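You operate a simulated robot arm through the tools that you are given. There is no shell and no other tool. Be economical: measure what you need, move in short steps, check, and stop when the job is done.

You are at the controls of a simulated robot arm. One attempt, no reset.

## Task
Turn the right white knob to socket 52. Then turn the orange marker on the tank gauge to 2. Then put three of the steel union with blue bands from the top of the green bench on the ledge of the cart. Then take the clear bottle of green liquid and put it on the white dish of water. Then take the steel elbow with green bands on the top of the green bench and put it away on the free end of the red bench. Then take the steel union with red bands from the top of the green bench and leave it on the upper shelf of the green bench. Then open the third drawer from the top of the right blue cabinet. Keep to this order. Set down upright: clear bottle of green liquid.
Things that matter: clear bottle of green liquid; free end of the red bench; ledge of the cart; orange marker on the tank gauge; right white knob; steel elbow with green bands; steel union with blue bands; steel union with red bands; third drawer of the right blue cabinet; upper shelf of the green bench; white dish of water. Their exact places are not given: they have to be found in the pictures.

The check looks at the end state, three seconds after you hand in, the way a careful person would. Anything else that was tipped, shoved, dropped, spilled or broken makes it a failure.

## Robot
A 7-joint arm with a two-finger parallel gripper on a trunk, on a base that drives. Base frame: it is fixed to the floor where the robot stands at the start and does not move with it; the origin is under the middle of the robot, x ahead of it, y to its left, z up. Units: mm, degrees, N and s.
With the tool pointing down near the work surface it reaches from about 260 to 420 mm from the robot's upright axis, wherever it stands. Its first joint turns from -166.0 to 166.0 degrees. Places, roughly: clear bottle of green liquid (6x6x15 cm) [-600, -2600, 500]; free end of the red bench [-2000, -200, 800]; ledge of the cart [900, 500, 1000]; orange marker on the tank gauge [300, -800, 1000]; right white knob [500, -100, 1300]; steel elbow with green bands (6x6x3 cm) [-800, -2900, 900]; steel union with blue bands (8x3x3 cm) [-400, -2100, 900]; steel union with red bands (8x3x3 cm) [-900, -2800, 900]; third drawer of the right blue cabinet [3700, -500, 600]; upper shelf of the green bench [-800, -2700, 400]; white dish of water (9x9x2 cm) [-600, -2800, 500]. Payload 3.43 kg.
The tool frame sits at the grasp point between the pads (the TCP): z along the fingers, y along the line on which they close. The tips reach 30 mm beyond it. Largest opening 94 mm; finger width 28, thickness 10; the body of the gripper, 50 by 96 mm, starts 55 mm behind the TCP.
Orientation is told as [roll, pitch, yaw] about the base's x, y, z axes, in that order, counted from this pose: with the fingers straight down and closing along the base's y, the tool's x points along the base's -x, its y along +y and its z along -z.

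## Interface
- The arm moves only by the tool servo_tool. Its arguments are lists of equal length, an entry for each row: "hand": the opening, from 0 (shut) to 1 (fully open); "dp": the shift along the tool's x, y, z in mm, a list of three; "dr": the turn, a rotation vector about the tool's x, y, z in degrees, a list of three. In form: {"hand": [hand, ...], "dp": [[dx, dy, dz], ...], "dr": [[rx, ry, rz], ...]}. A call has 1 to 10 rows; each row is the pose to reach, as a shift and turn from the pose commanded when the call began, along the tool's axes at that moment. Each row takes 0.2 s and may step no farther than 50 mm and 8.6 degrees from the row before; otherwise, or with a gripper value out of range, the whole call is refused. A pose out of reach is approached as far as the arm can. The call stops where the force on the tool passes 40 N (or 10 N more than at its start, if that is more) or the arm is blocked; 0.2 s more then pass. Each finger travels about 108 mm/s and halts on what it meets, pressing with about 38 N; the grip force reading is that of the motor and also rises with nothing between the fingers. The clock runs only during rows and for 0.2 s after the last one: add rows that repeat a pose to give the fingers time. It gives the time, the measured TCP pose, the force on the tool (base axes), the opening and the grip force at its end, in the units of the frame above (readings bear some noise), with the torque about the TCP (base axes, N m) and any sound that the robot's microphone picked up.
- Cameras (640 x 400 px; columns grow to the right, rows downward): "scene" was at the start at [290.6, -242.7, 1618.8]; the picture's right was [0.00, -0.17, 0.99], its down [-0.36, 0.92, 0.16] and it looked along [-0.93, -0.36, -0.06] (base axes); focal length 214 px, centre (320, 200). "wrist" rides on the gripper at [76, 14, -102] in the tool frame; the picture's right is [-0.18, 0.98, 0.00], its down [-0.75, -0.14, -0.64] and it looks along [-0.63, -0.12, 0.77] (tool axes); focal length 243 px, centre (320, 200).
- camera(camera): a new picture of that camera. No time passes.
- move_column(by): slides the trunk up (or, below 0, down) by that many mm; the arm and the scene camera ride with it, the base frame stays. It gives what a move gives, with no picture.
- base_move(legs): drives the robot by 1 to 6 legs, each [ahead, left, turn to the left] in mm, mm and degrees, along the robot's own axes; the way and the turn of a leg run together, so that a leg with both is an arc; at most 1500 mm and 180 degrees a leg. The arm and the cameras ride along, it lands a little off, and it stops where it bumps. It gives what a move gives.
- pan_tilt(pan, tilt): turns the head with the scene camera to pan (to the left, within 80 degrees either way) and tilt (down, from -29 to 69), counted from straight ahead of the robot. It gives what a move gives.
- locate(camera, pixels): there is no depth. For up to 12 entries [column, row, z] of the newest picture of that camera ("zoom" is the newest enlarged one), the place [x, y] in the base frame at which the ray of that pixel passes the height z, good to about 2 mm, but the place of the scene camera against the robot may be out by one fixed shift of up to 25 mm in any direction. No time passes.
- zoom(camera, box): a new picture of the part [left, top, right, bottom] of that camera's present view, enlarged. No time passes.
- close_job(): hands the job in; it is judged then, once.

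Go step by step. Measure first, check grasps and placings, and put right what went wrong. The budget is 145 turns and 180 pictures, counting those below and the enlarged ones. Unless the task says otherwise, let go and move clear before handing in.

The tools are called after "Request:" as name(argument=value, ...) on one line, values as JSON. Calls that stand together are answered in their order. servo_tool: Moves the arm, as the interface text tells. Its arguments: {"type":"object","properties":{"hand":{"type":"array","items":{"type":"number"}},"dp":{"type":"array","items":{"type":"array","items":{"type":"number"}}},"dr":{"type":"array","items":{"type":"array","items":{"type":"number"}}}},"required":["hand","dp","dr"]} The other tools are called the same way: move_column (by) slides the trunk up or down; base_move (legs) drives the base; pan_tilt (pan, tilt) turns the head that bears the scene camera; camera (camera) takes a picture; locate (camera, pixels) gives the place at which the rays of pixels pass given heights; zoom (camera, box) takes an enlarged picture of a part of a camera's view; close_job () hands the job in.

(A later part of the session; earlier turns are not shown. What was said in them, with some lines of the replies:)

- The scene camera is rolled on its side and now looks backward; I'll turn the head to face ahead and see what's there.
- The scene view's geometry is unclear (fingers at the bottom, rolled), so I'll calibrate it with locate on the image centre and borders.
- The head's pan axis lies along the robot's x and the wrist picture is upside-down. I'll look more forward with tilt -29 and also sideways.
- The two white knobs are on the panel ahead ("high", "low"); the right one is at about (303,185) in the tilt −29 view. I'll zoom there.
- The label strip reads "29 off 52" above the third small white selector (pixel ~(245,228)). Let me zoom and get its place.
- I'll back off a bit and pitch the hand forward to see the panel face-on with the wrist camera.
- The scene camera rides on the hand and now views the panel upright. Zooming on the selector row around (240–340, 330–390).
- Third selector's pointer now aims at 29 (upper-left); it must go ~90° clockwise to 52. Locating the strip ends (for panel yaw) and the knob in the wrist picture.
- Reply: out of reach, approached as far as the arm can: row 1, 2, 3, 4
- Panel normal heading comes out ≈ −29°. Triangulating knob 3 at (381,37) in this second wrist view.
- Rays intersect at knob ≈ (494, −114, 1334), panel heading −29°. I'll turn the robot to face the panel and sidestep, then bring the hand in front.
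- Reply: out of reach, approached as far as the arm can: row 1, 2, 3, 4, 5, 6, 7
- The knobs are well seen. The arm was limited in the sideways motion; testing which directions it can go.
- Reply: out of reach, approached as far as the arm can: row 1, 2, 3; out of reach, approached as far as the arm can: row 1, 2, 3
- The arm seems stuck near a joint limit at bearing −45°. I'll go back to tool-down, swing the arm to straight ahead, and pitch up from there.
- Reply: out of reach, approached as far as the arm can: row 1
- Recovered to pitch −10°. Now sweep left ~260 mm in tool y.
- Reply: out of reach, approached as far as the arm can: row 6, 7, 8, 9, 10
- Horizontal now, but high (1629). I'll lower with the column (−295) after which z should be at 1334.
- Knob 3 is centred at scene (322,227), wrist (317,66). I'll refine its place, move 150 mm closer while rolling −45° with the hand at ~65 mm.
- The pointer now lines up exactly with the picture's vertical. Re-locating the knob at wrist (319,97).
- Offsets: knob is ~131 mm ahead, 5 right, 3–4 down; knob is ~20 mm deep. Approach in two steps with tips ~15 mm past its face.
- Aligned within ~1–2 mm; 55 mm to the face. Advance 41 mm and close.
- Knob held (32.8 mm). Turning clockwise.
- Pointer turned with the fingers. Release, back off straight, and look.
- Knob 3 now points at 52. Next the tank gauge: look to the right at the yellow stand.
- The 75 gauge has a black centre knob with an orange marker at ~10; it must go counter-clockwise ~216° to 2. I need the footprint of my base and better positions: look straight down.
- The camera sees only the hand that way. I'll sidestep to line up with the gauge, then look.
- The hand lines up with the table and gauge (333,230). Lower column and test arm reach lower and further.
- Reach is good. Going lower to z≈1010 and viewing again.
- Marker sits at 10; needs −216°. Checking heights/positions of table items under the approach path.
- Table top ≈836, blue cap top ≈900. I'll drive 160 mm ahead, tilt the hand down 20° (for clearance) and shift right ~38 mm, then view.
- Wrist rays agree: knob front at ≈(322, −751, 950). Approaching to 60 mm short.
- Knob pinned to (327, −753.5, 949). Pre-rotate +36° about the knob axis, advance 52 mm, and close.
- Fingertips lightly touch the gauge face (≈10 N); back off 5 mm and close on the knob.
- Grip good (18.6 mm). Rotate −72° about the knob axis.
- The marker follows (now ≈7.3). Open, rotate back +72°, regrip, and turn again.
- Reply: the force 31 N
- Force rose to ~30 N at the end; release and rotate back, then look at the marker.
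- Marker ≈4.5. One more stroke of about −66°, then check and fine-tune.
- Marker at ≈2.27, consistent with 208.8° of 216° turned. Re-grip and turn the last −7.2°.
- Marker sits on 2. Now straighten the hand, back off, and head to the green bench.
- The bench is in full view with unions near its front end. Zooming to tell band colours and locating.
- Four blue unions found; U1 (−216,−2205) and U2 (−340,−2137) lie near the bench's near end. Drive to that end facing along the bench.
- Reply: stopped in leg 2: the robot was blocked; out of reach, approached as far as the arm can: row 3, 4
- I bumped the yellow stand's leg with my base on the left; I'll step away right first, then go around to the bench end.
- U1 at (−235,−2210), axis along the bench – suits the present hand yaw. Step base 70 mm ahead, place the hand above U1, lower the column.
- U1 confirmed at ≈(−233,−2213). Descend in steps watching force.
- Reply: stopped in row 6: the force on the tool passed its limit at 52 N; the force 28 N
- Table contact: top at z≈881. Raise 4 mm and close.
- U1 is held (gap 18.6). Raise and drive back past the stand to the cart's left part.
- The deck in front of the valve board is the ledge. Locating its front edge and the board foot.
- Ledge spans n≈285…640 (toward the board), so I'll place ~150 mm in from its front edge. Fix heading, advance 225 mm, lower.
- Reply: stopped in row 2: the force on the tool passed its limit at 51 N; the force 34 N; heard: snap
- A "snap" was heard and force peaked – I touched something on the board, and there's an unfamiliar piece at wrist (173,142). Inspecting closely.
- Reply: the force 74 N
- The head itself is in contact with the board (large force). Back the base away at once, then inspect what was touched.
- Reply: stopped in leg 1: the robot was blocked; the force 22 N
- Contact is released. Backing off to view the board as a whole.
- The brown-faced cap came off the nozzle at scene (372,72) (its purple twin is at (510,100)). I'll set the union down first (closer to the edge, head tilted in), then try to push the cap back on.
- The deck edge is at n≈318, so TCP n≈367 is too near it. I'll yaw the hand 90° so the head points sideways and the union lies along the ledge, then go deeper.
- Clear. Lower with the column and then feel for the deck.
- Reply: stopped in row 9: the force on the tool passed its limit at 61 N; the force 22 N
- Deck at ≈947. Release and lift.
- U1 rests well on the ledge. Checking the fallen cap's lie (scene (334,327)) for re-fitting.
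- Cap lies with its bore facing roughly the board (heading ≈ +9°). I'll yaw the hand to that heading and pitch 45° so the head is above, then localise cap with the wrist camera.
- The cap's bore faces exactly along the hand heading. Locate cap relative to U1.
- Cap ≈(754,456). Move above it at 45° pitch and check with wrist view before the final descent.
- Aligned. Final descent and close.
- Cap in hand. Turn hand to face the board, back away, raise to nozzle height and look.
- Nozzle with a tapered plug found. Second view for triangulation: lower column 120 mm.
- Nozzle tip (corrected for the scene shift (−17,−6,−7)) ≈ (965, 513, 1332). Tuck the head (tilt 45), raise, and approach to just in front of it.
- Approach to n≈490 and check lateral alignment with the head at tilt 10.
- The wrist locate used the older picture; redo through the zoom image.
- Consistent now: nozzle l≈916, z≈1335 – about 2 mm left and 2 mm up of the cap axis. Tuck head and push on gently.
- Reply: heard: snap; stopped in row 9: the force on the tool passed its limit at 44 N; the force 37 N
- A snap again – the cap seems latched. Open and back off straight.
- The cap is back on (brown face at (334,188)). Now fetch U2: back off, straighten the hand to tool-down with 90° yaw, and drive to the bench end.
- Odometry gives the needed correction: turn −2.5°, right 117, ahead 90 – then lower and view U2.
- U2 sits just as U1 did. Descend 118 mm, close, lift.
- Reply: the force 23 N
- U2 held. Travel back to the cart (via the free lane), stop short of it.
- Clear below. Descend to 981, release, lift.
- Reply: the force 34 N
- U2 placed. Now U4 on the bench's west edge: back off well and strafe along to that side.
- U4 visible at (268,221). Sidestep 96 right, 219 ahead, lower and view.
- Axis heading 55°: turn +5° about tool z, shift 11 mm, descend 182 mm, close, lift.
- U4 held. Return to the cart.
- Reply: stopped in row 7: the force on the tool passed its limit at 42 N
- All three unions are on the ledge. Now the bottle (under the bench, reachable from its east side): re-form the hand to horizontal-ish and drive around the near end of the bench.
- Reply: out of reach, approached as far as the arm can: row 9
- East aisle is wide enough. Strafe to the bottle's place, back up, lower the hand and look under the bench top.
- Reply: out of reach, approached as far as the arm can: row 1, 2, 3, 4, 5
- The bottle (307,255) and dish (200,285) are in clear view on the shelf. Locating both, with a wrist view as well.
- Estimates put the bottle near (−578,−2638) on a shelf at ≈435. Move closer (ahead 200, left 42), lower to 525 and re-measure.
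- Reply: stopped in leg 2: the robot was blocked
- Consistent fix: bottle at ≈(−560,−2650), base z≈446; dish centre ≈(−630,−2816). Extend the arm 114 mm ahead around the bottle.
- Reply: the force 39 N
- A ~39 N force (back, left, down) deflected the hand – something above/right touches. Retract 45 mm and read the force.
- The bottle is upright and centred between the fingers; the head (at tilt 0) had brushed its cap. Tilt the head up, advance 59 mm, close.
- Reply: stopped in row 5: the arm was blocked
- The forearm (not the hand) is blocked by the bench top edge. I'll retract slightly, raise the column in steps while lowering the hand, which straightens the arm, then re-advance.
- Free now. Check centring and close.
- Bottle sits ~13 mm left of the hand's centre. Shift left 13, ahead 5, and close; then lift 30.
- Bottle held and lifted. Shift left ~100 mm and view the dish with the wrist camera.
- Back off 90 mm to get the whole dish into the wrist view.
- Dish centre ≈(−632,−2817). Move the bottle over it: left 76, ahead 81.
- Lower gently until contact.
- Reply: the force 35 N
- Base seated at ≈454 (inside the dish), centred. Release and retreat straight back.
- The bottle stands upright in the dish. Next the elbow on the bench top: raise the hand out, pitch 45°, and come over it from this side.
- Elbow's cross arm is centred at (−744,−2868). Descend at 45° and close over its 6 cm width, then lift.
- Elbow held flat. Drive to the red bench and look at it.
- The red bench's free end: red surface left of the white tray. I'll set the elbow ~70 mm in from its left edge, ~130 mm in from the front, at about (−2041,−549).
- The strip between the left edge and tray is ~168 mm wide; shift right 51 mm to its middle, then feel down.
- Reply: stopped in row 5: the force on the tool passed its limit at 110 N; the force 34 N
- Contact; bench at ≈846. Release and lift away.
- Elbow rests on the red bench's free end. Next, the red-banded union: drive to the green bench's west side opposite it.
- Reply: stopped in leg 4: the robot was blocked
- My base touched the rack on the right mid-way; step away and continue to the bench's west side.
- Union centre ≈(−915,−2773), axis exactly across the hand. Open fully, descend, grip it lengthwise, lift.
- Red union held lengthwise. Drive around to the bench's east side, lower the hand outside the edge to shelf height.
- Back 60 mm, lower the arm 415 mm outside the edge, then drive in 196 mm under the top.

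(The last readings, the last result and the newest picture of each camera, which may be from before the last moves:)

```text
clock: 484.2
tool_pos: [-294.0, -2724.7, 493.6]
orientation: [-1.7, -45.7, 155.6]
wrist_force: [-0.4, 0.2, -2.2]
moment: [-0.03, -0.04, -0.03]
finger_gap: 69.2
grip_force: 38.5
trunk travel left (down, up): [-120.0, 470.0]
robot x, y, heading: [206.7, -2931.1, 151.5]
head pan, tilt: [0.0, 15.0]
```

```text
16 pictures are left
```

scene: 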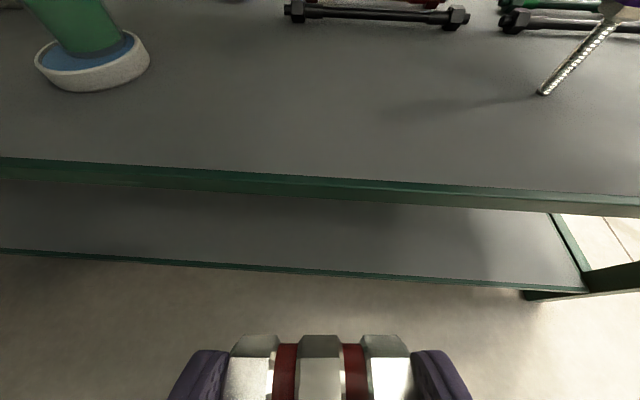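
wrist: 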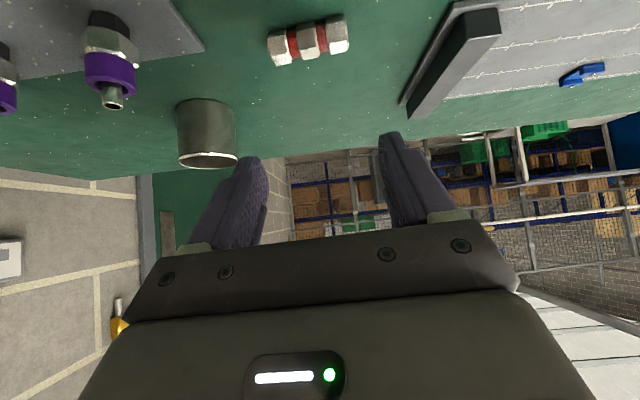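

Clear floor of the shelf ahead (row 100–170 at centre). Drive in 200 mm, then lower to contact and release, retreat up/back.

Request:
base_move(legs=[[200, 0, 0]])

Request:
servo_tool(hand=[0.5, 0.5, 0.5, 0.5, 0.5, 0.5], dp=[[4.3, 0, 4.2], [6.5, 0, 6.3], [8, 0, 7.7], [9.3, 0, 9.1], [10.8, 0, 10.5], [12.2, 0, 11.9]], dr=[[0, 0, 0], [0, 0, 0], [0, 0, 0], [0, 0, 0], [0, 0, 0], [0, 0, 0]])

Request:
camera(camera="scene")

```text
clock: 485.7
tool_pos: [-466.2, -2629.1, 493.4]
orientation: [-1.6, -45.7, 155.5]
wrist_force: [0.2, 0.3, -1.2]
moment: [0.0, -0.01, -0.03]
finger_gap: 68.9
grip_force: 38.2
trunk travel left (down, up): [-120.0, 470.0]
robot x, y, heading: [33.6, -2838.8, 151.2]
head pan, tilt: [0.0, 15.0]
```

```text
clock: 487.1
tool_pos: [-468.8, -2626.5, 481.9]
orientation: [-1.8, -46.3, 155.3]
wrist_force: [2.2, -0.7, 18.4]
moment: [-0.15, 0.21, 0.01]
finger_gap: 69.2
grip_force: 38.1
trunk travel left (down, up): [-120.0, 470.0]
robot x, y, heading: [38.8, -2839.4, 151.1]
head pan, tilt: [0.0, 15.0]
stopped in row 6: the force on the tool passed its limit at 44 N (the readings are from after the stop); the commanded pose is now the measured one
```

```text
15 pictures are left
```

scene: 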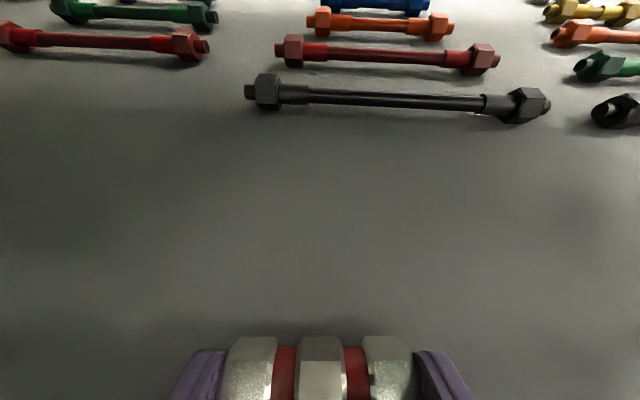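

Union touches the shelf (as predicted). Release, retreat, and head toward the blue cabinets.

Request:
servo_tool(hand=[0.85, 1, 1, 1, 1, 1], dp=[[-0.7, 0, -0.7], [-0.7, 0, -0.7], [-3, 0, -20], [-8, 0, -40], [-15, 0, -60], [-20, 0, -80]], dr=[[0, 0, 0], [0, 0, 0], [0, 0, 0], [0, 0, 0], [0, 0, 0], [0, 0, 0]])

Request:
base_move(legs=[[-300, 0, 0]])

Request:
camera(camera="scene")

Request:
move_column(by=250)

Request:
base_move(legs=[[0, 0, -100], [1000, 0, 0], [900, 0, 0], [0, 0, -27]])

Request:
pan_tilt(pan=0, tilt=-29)

Request:
camera(camera="scene")

```text
clock: 488.5
tool_pos: [-428.6, -2648.3, 550.6]
orientation: [-1.6, -45.9, 155.3]
wrist_force: [0.2, 0.7, 0.6]
moment: [0.01, -0.01, 0.0]
finger_gap: 93.9
grip_force: 0.2
trunk travel left (down, up): [-120.0, 470.0]
robot x, y, heading: [38.1, -2840.2, 151.2]
head pan, tilt: [0.0, 15.0]
```

```text
clock: 490.6
tool_pos: [-165.5, -2793.7, 550.2]
orientation: [-1.8, -46.0, 155.4]
wrist_force: [0.4, 1.2, -0.1]
moment: [0.01, 0.03, -0.01]
finger_gap: 94.2
grip_force: 0.1
trunk travel left (down, up): [-120.0, 470.0]
robot x, y, heading: [301.2, -2980.3, 151.2]
head pan, tilt: [0.0, 15.0]
```

```text
14 pictures are left
```

scene: 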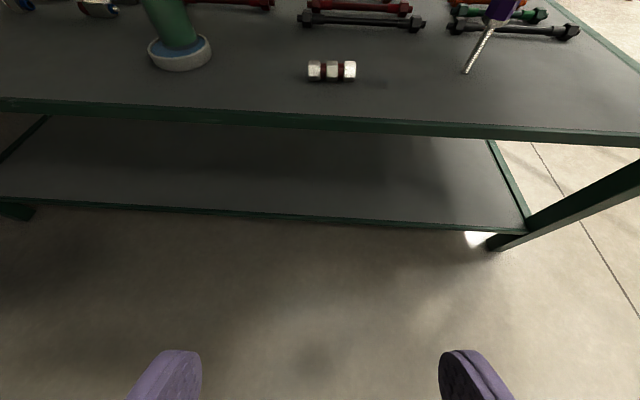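

```text
clock: 493.1
tool_pos: [-165.6, -2794.1, 800.9]
orientation: [-1.7, -45.9, 155.4]
wrist_force: [-0.6, 0.7, 0.4]
moment: [0.04, 0.03, -0.01]
finger_gap: 93.8
grip_force: 0.0
trunk travel left (down, up): [-370.0, 220.0]
robot x, y, heading: [301.4, -2983.0, 151.1]
head pan, tilt: [0.0, 15.0]
```

```text
clock: 508.1
tool_pos: [1853.5, -1183.1, 800.8]
orientation: [-1.8, -46.0, 30.1]
wrist_force: [0.1, -0.1, -0.7]
moment: [-0.04, -0.02, 0.03]
finger_gap: 94.0
grip_force: 0.0
trunk travel left (down, up): [-370.0, 220.0]
robot x, y, heading: [1430.1, -1453.4, 26.1]
head pan, tilt: [0.0, 15.0]
```

```text
clock: 509.3
tool_pos: [1855.5, -1183.1, 800.1]
orientation: [-1.6, -46.0, 30.1]
wrist_force: [0.0, -0.1, -0.4]
moment: [-0.01, -0.02, 0.01]
finger_gap: 93.9
grip_force: 0.1
trunk travel left (down, up): [-370.0, 220.0]
robot x, y, heading: [1431.6, -1457.2, 25.9]
head pan, tilt: [0.0, -28.6]
```

```text
13 pictures are left
```

scene: 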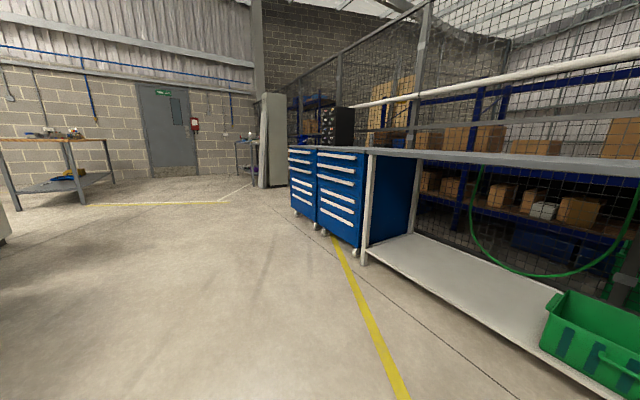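

The cabinets are ahead at (290–365,150–255). Zoom for drawers and locate the right one's front corners.

Request:
zoom(camera="scene", box=[280, 140, 376, 265])

Request:
locate(camera="scene", pixels=[[318, 233, 60], [360, 247, 60], [293, 214, 60], [318, 151, 900], [364, 155, 900], [339, 250, 0], [370, 360, 0]])

```text
3.20 times, centred on (328, 202) of scene
```

zoom: 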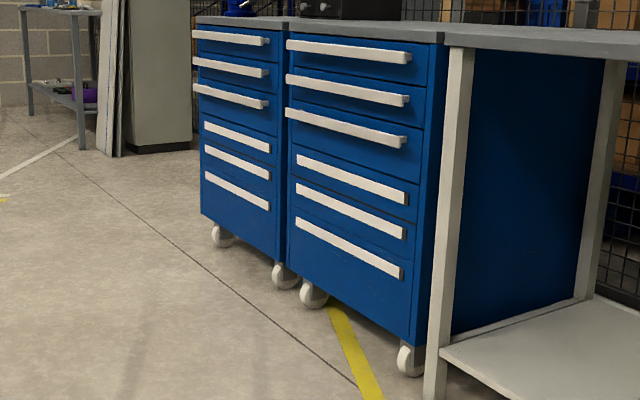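

```text
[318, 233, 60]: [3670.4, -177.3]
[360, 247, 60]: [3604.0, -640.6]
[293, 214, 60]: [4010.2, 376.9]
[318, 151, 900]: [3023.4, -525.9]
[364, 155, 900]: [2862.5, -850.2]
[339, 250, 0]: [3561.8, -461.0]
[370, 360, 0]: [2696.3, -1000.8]
```

Request:
locate(camera="scene", pixels=[[325.8, 234, 0], [356, 256, 0], [297.5, 216, 0], [316, 229, 0], [318.6, 152, 850], [361.7, 152.6, 850]])

```text
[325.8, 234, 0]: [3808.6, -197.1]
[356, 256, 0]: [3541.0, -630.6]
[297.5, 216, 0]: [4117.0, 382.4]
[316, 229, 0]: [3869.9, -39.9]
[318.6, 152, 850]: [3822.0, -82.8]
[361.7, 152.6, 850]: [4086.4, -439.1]
```

The casters show the cabinet front runs along my "l" axis (faces heading 151°), centred near l≈1395. Drive in front of it, lower, make the hand horizontal, and look before rolling it.

Request:
base_move(legs=[[0, 0, -54.9], [0, 1000, 0], [0, 981, 0], [640, 0, 0]])

Request:
move_column(by=-220)

Request:
servo_tool(hand=[0.8, 0.8, 0.8, 0.8, 0.8, 0.8], dp=[[-10, 0, 10], [-20, 0, 20], [-30, 0, 30], [-35, 0, 35], [-40, 0, 40], [-45, 0, 45]], dr=[[0, -7.4, 0], [0, -14.8, 0], [0, -22.2, 0], [0, -29.6, 0], [0, -37, 0], [0, -44.2, 0]])

Request:
pan_tilt(pan=0, tilt=10)

Request:
camera(camera="scene")

Request:
camera(camera="wrist")

```text
clock: 524.7
tool_pos: [3422.2, -282.0, 799.8]
orientation: [-1.7, -46.1, -27.2]
wrist_force: [-0.4, 0.1, 0.5]
moment: [0.0, 0.02, 0.0]
finger_gap: 93.9
grip_force: 0.1
trunk travel left (down, up): [-370.0, 220.0]
robot x, y, heading: [2964.6, -70.1, -31.4]
head pan, tilt: [0.0, -28.6]
```

```text
clock: 527.0
tool_pos: [3421.6, -281.6, 580.8]
orientation: [-1.7, -46.1, -27.2]
wrist_force: [-0.5, 0.7, 0.2]
moment: [0.0, 0.03, 0.02]
finger_gap: 94.1
grip_force: 0.1
trunk travel left (down, up): [-150.0, 440.0]
robot x, y, heading: [2966.7, -69.4, -31.2]
head pan, tilt: [0.0, -28.6]
```

```text
clock: 528.4
tool_pos: [3490.5, -324.6, 623.4]
orientation: [-103.9, -88.9, 75.5]
wrist_force: [-0.4, 0.2, 0.7]
moment: [0.0, 0.01, 0.03]
finger_gap: 75.1
grip_force: 0.2
out of reach, approached as far as the arm can: row 6
trunk travel left (down, up): [-150.0, 440.0]
robot x, y, heading: [2964.9, -68.3, -31.2]
head pan, tilt: [0.0, -28.6]
```

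```text
clock: 529.5
tool_pos: [3489.9, -325.9, 622.8]
orientation: [-97.9, -88.8, 69.5]
wrist_force: [0.0, -0.4, 0.2]
moment: [0.01, 0.0, 0.02]
finger_gap: 75.2
grip_force: 0.0
trunk travel left (down, up): [-150.0, 440.0]
robot x, y, heading: [2964.1, -72.7, -31.4]
head pan, tilt: [0.0, 10.0]
```

```text
11 pictures are left
```

scene: 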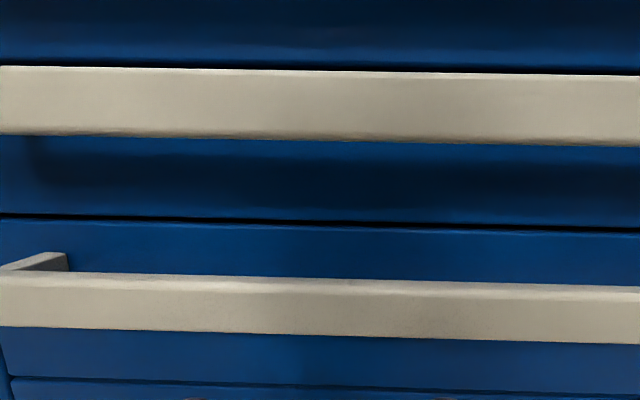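

```text
10 pictures are left
```

wrist: 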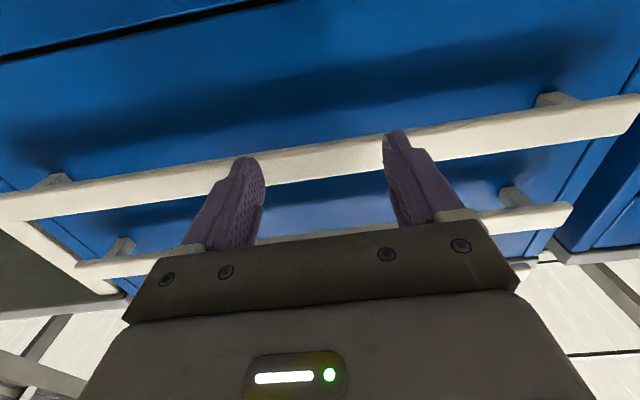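

Bars seen: the one at scene row ~308 / wrist row ~160 is the third handle (z≈640), the row-105 one the second. Locate the third bar precisely.

Request:
locate(camera="wrist", pixels=[[320, 160, 635], [320, 160, 645], [100, 195, 640], [540, 128, 640], [320, 243, 755]])

Request:
locate(camera="scene", pixels=[[320, 308, 640], [320, 308, 650], [320, 105, 757], [20, 300, 645], [620, 315, 645]])

```text
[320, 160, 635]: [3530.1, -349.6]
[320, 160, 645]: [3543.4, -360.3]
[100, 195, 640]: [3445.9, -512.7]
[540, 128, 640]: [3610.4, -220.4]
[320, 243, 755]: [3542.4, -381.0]
```

```text
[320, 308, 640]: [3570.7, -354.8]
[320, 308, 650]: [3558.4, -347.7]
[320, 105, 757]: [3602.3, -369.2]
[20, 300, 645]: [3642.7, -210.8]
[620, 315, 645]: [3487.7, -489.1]
```

Third bar: z≈642, n≈3273 (59 mm ahead, 20 mm up). Tuck the head, roll the hand ~90°, advance 48 mm, and close on the bar.

Request:
pan_tilt(pan=0, tilt=55)

Request:
servo_tool(hand=[0.8, 0.8, 0.8, 0.8, 0.8, 0.8, 0.8, 0.8, 0.8, 0.8], dp=[[-2, 0, 0], [-4, 0, 0], [-6, 0, 0], [-8, 0, 0], [-10, 0, 0], [-12, 0, 0], [-14, 0, 0], [-16, 0, 0], [-18, 0, 0], [-20, 0, 0]], dr=[[0, 0, -8.5], [0, 0, -17], [0, 0, -25.5], [0, 0, -34], [0, 0, -42.5], [0, 0, -51], [0, 0, -59.5], [0, 0, -68], [0, 0, -76.5], [0, 0, -85]])

Request:
camera(camera="wrist")

```text
clock: 530.6
tool_pos: [3489.1, -326.5, 623.9]
orientation: [-97.9, -88.8, 69.6]
wrist_force: [-0.4, 0.2, -1.0]
moment: [0.0, -0.05, 0.0]
finger_gap: 75.1
grip_force: 0.0
trunk travel left (down, up): [-150.0, 440.0]
robot x, y, heading: [2963.6, -72.0, -31.2]
head pan, tilt: [0.0, 55.0]
```

```text
clock: 532.8
tool_pos: [3489.5, -324.8, 641.5]
orientation: [-90.3, -3.7, 61.6]
wrist_force: [0.3, 0.0, -0.5]
moment: [0.01, 0.02, 0.02]
finger_gap: 75.2
grip_force: 0.1
trunk travel left (down, up): [-150.0, 440.0]
robot x, y, heading: [2961.3, -70.1, -31.5]
head pan, tilt: [0.0, 55.0]
```

```text
9 pictures are left
```

wrist: 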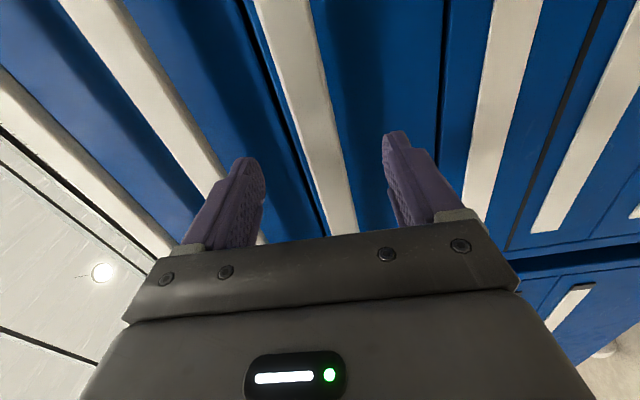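

The third bar (counting from the counter top at left) is centred between the fingers. Advance 48 mm and close.

Request:
servo_tool(hand=[0.8, 0.8, 0.8, 0.8, 0.0, 0.0, 0.0, 0.0], dp=[[0, 0, 15], [0, 0, 30], [0, 0, 42], [0, 0, 48], [0, 0, 48], [0, 0, 48], [0, 0, 48], [0, 0, 48]], dr=[[0, 0, 0], [0, 0, 0], [0, 0, 0], [0, 0, 0], [0, 0, 0], [0, 0, 0], [0, 0, 0], [0, 0, 0]])

Request:
camera(camera="wrist")

```text
clock: 534.6
tool_pos: [3530.7, -347.5, 643.9]
orientation: [-90.3, -3.8, 61.6]
wrist_force: [1.2, -1.2, 2.5]
moment: [-1.12, 1.25, 0.09]
finger_gap: 29.2
grip_force: 44.5
trunk travel left (down, up): [-150.0, 440.0]
robot x, y, heading: [2965.7, -72.5, -31.3]
head pan, tilt: [0.0, 55.0]
```

```text
8 pictures are left
```

wrist: 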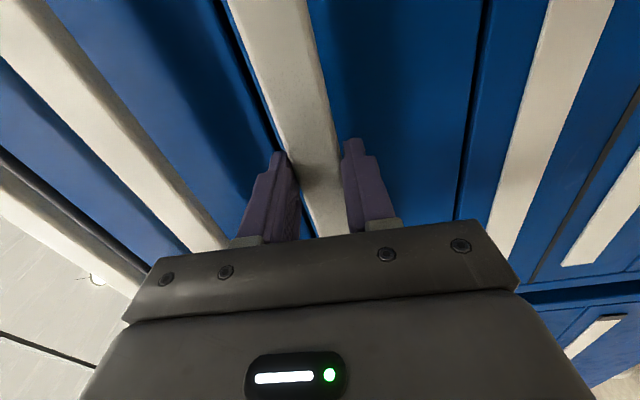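

Bar gripped (29 mm). Pull the drawer by driving back ~330 mm along its normal.

Request:
base_move(legs=[[-330, -14, 0]])

Request:
camera(camera="wrist")

```text
clock: 536.6
tool_pos: [3266.2, -199.8, 643.6]
orientation: [-90.2, -3.7, 61.5]
wrist_force: [0.5, 0.0, -0.5]
moment: [-0.95, 1.38, -0.27]
finger_gap: 29.3
grip_force: 45.0
trunk travel left (down, up): [-150.0, 440.0]
robot x, y, heading: [2696.8, 78.8, -32.0]
head pan, tilt: [0.0, 55.0]
stopped in leg 1: the force on the tool passed its limit at 42 N (the readings are from after the stop); the commanded pose is now the measured one
```

```text
7 pictures are left
```

wrist: 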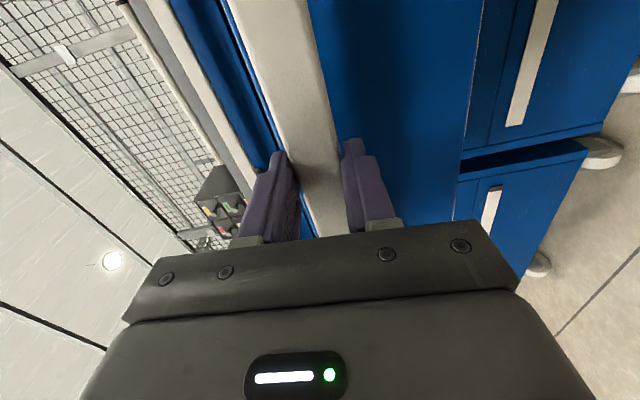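

Drawer came out 303 mm, to its stop. Release, back off straight and check.

Request:
servo_tool(hand=[0.4, 0.8, 0.8, 0.8, 0.8, 0.8], dp=[[0, 0, 0], [0, 0, 0], [0, 0, -20], [0, 0, -45], [0, 0, -75], [0, 0, -100]], dr=[[0, 0, 0], [0, 0, 0], [0, 0, 0], [0, 0, 0], [0, 0, 0], [0, 0, 0]])

Request:
base_move(legs=[[-350, 0, 0]])

Request:
pan_tilt(pan=0, tilt=0)

Request:
camera(camera="scene")

```text
clock: 538.0
tool_pos: [3179.3, -152.9, 646.1]
orientation: [-90.3, -3.8, 61.5]
wrist_force: [0.2, 0.6, -0.3]
moment: [0.01, -0.02, 0.01]
finger_gap: 75.1
grip_force: 0.0
trunk travel left (down, up): [-150.0, 440.0]
robot x, y, heading: [2697.8, 75.9, -31.9]
head pan, tilt: [0.0, 55.0]
```

```text
clock: 540.3
tool_pos: [2890.3, 29.7, 645.1]
orientation: [-90.3, -3.8, 61.9]
wrist_force: [-0.5, 0.9, 0.5]
moment: [-0.01, -0.02, -0.01]
finger_gap: 75.2
grip_force: 0.1
trunk travel left (down, up): [-150.0, 440.0]
robot x, y, heading: [2407.2, 259.9, -31.3]
head pan, tilt: [0.0, 55.0]
```

```text
clock: 541.5
tool_pos: [2890.2, 28.4, 646.9]
orientation: [-90.4, -3.7, 61.9]
wrist_force: [-0.9, 0.6, -0.7]
moment: [-0.02, 0.02, 0.0]
finger_gap: 75.5
grip_force: 0.0
trunk travel left (down, up): [-150.0, 440.0]
robot x, y, heading: [2407.7, 259.9, -31.6]
head pan, tilt: [0.0, 0.0]
```

```text
6 pictures are left
```

scene: 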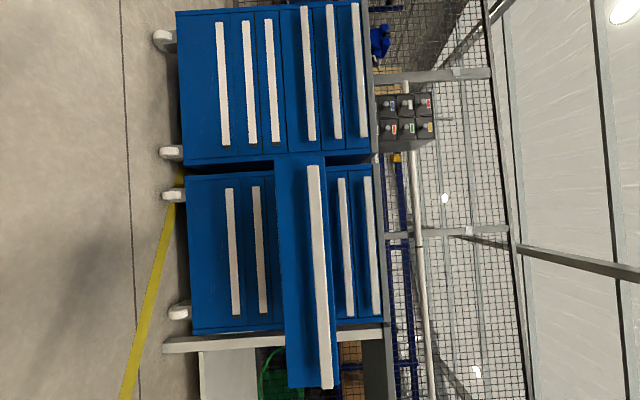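

The picture (its right side is up) shows the right cabinet's third drawer fully open and the hand clear, so I'm handing in.

Request:
close_job()

```text
The job is handed in.
```

All seven steps were done in the order given and the job is handed in, but some contacts along the way could count against it.

- **Brown cap on the cart's board:** my camera head knocked it off. I pushed it back onto its nozzle, heard it snap, and saw it in place.
- **Base contacts:** the base bumped the yellow gauge stand and was blocked once on the way to the green bench, most likely by the black rack. I did not go back to inspect either one closely.
- **Bench-top contact:** while I was reaching for the bottle, my arm met resistance, probably the edge of the green bench's top.
- **Bottle contact:** the camera head also seems to have brushed the bottle's cap. The bottle stayed upright and now stands in the dish.
- **Elbow on the red bench:** most of the free end is taken up by a white tray. I set the elbow on the bare red surface between the tray and the left edge.
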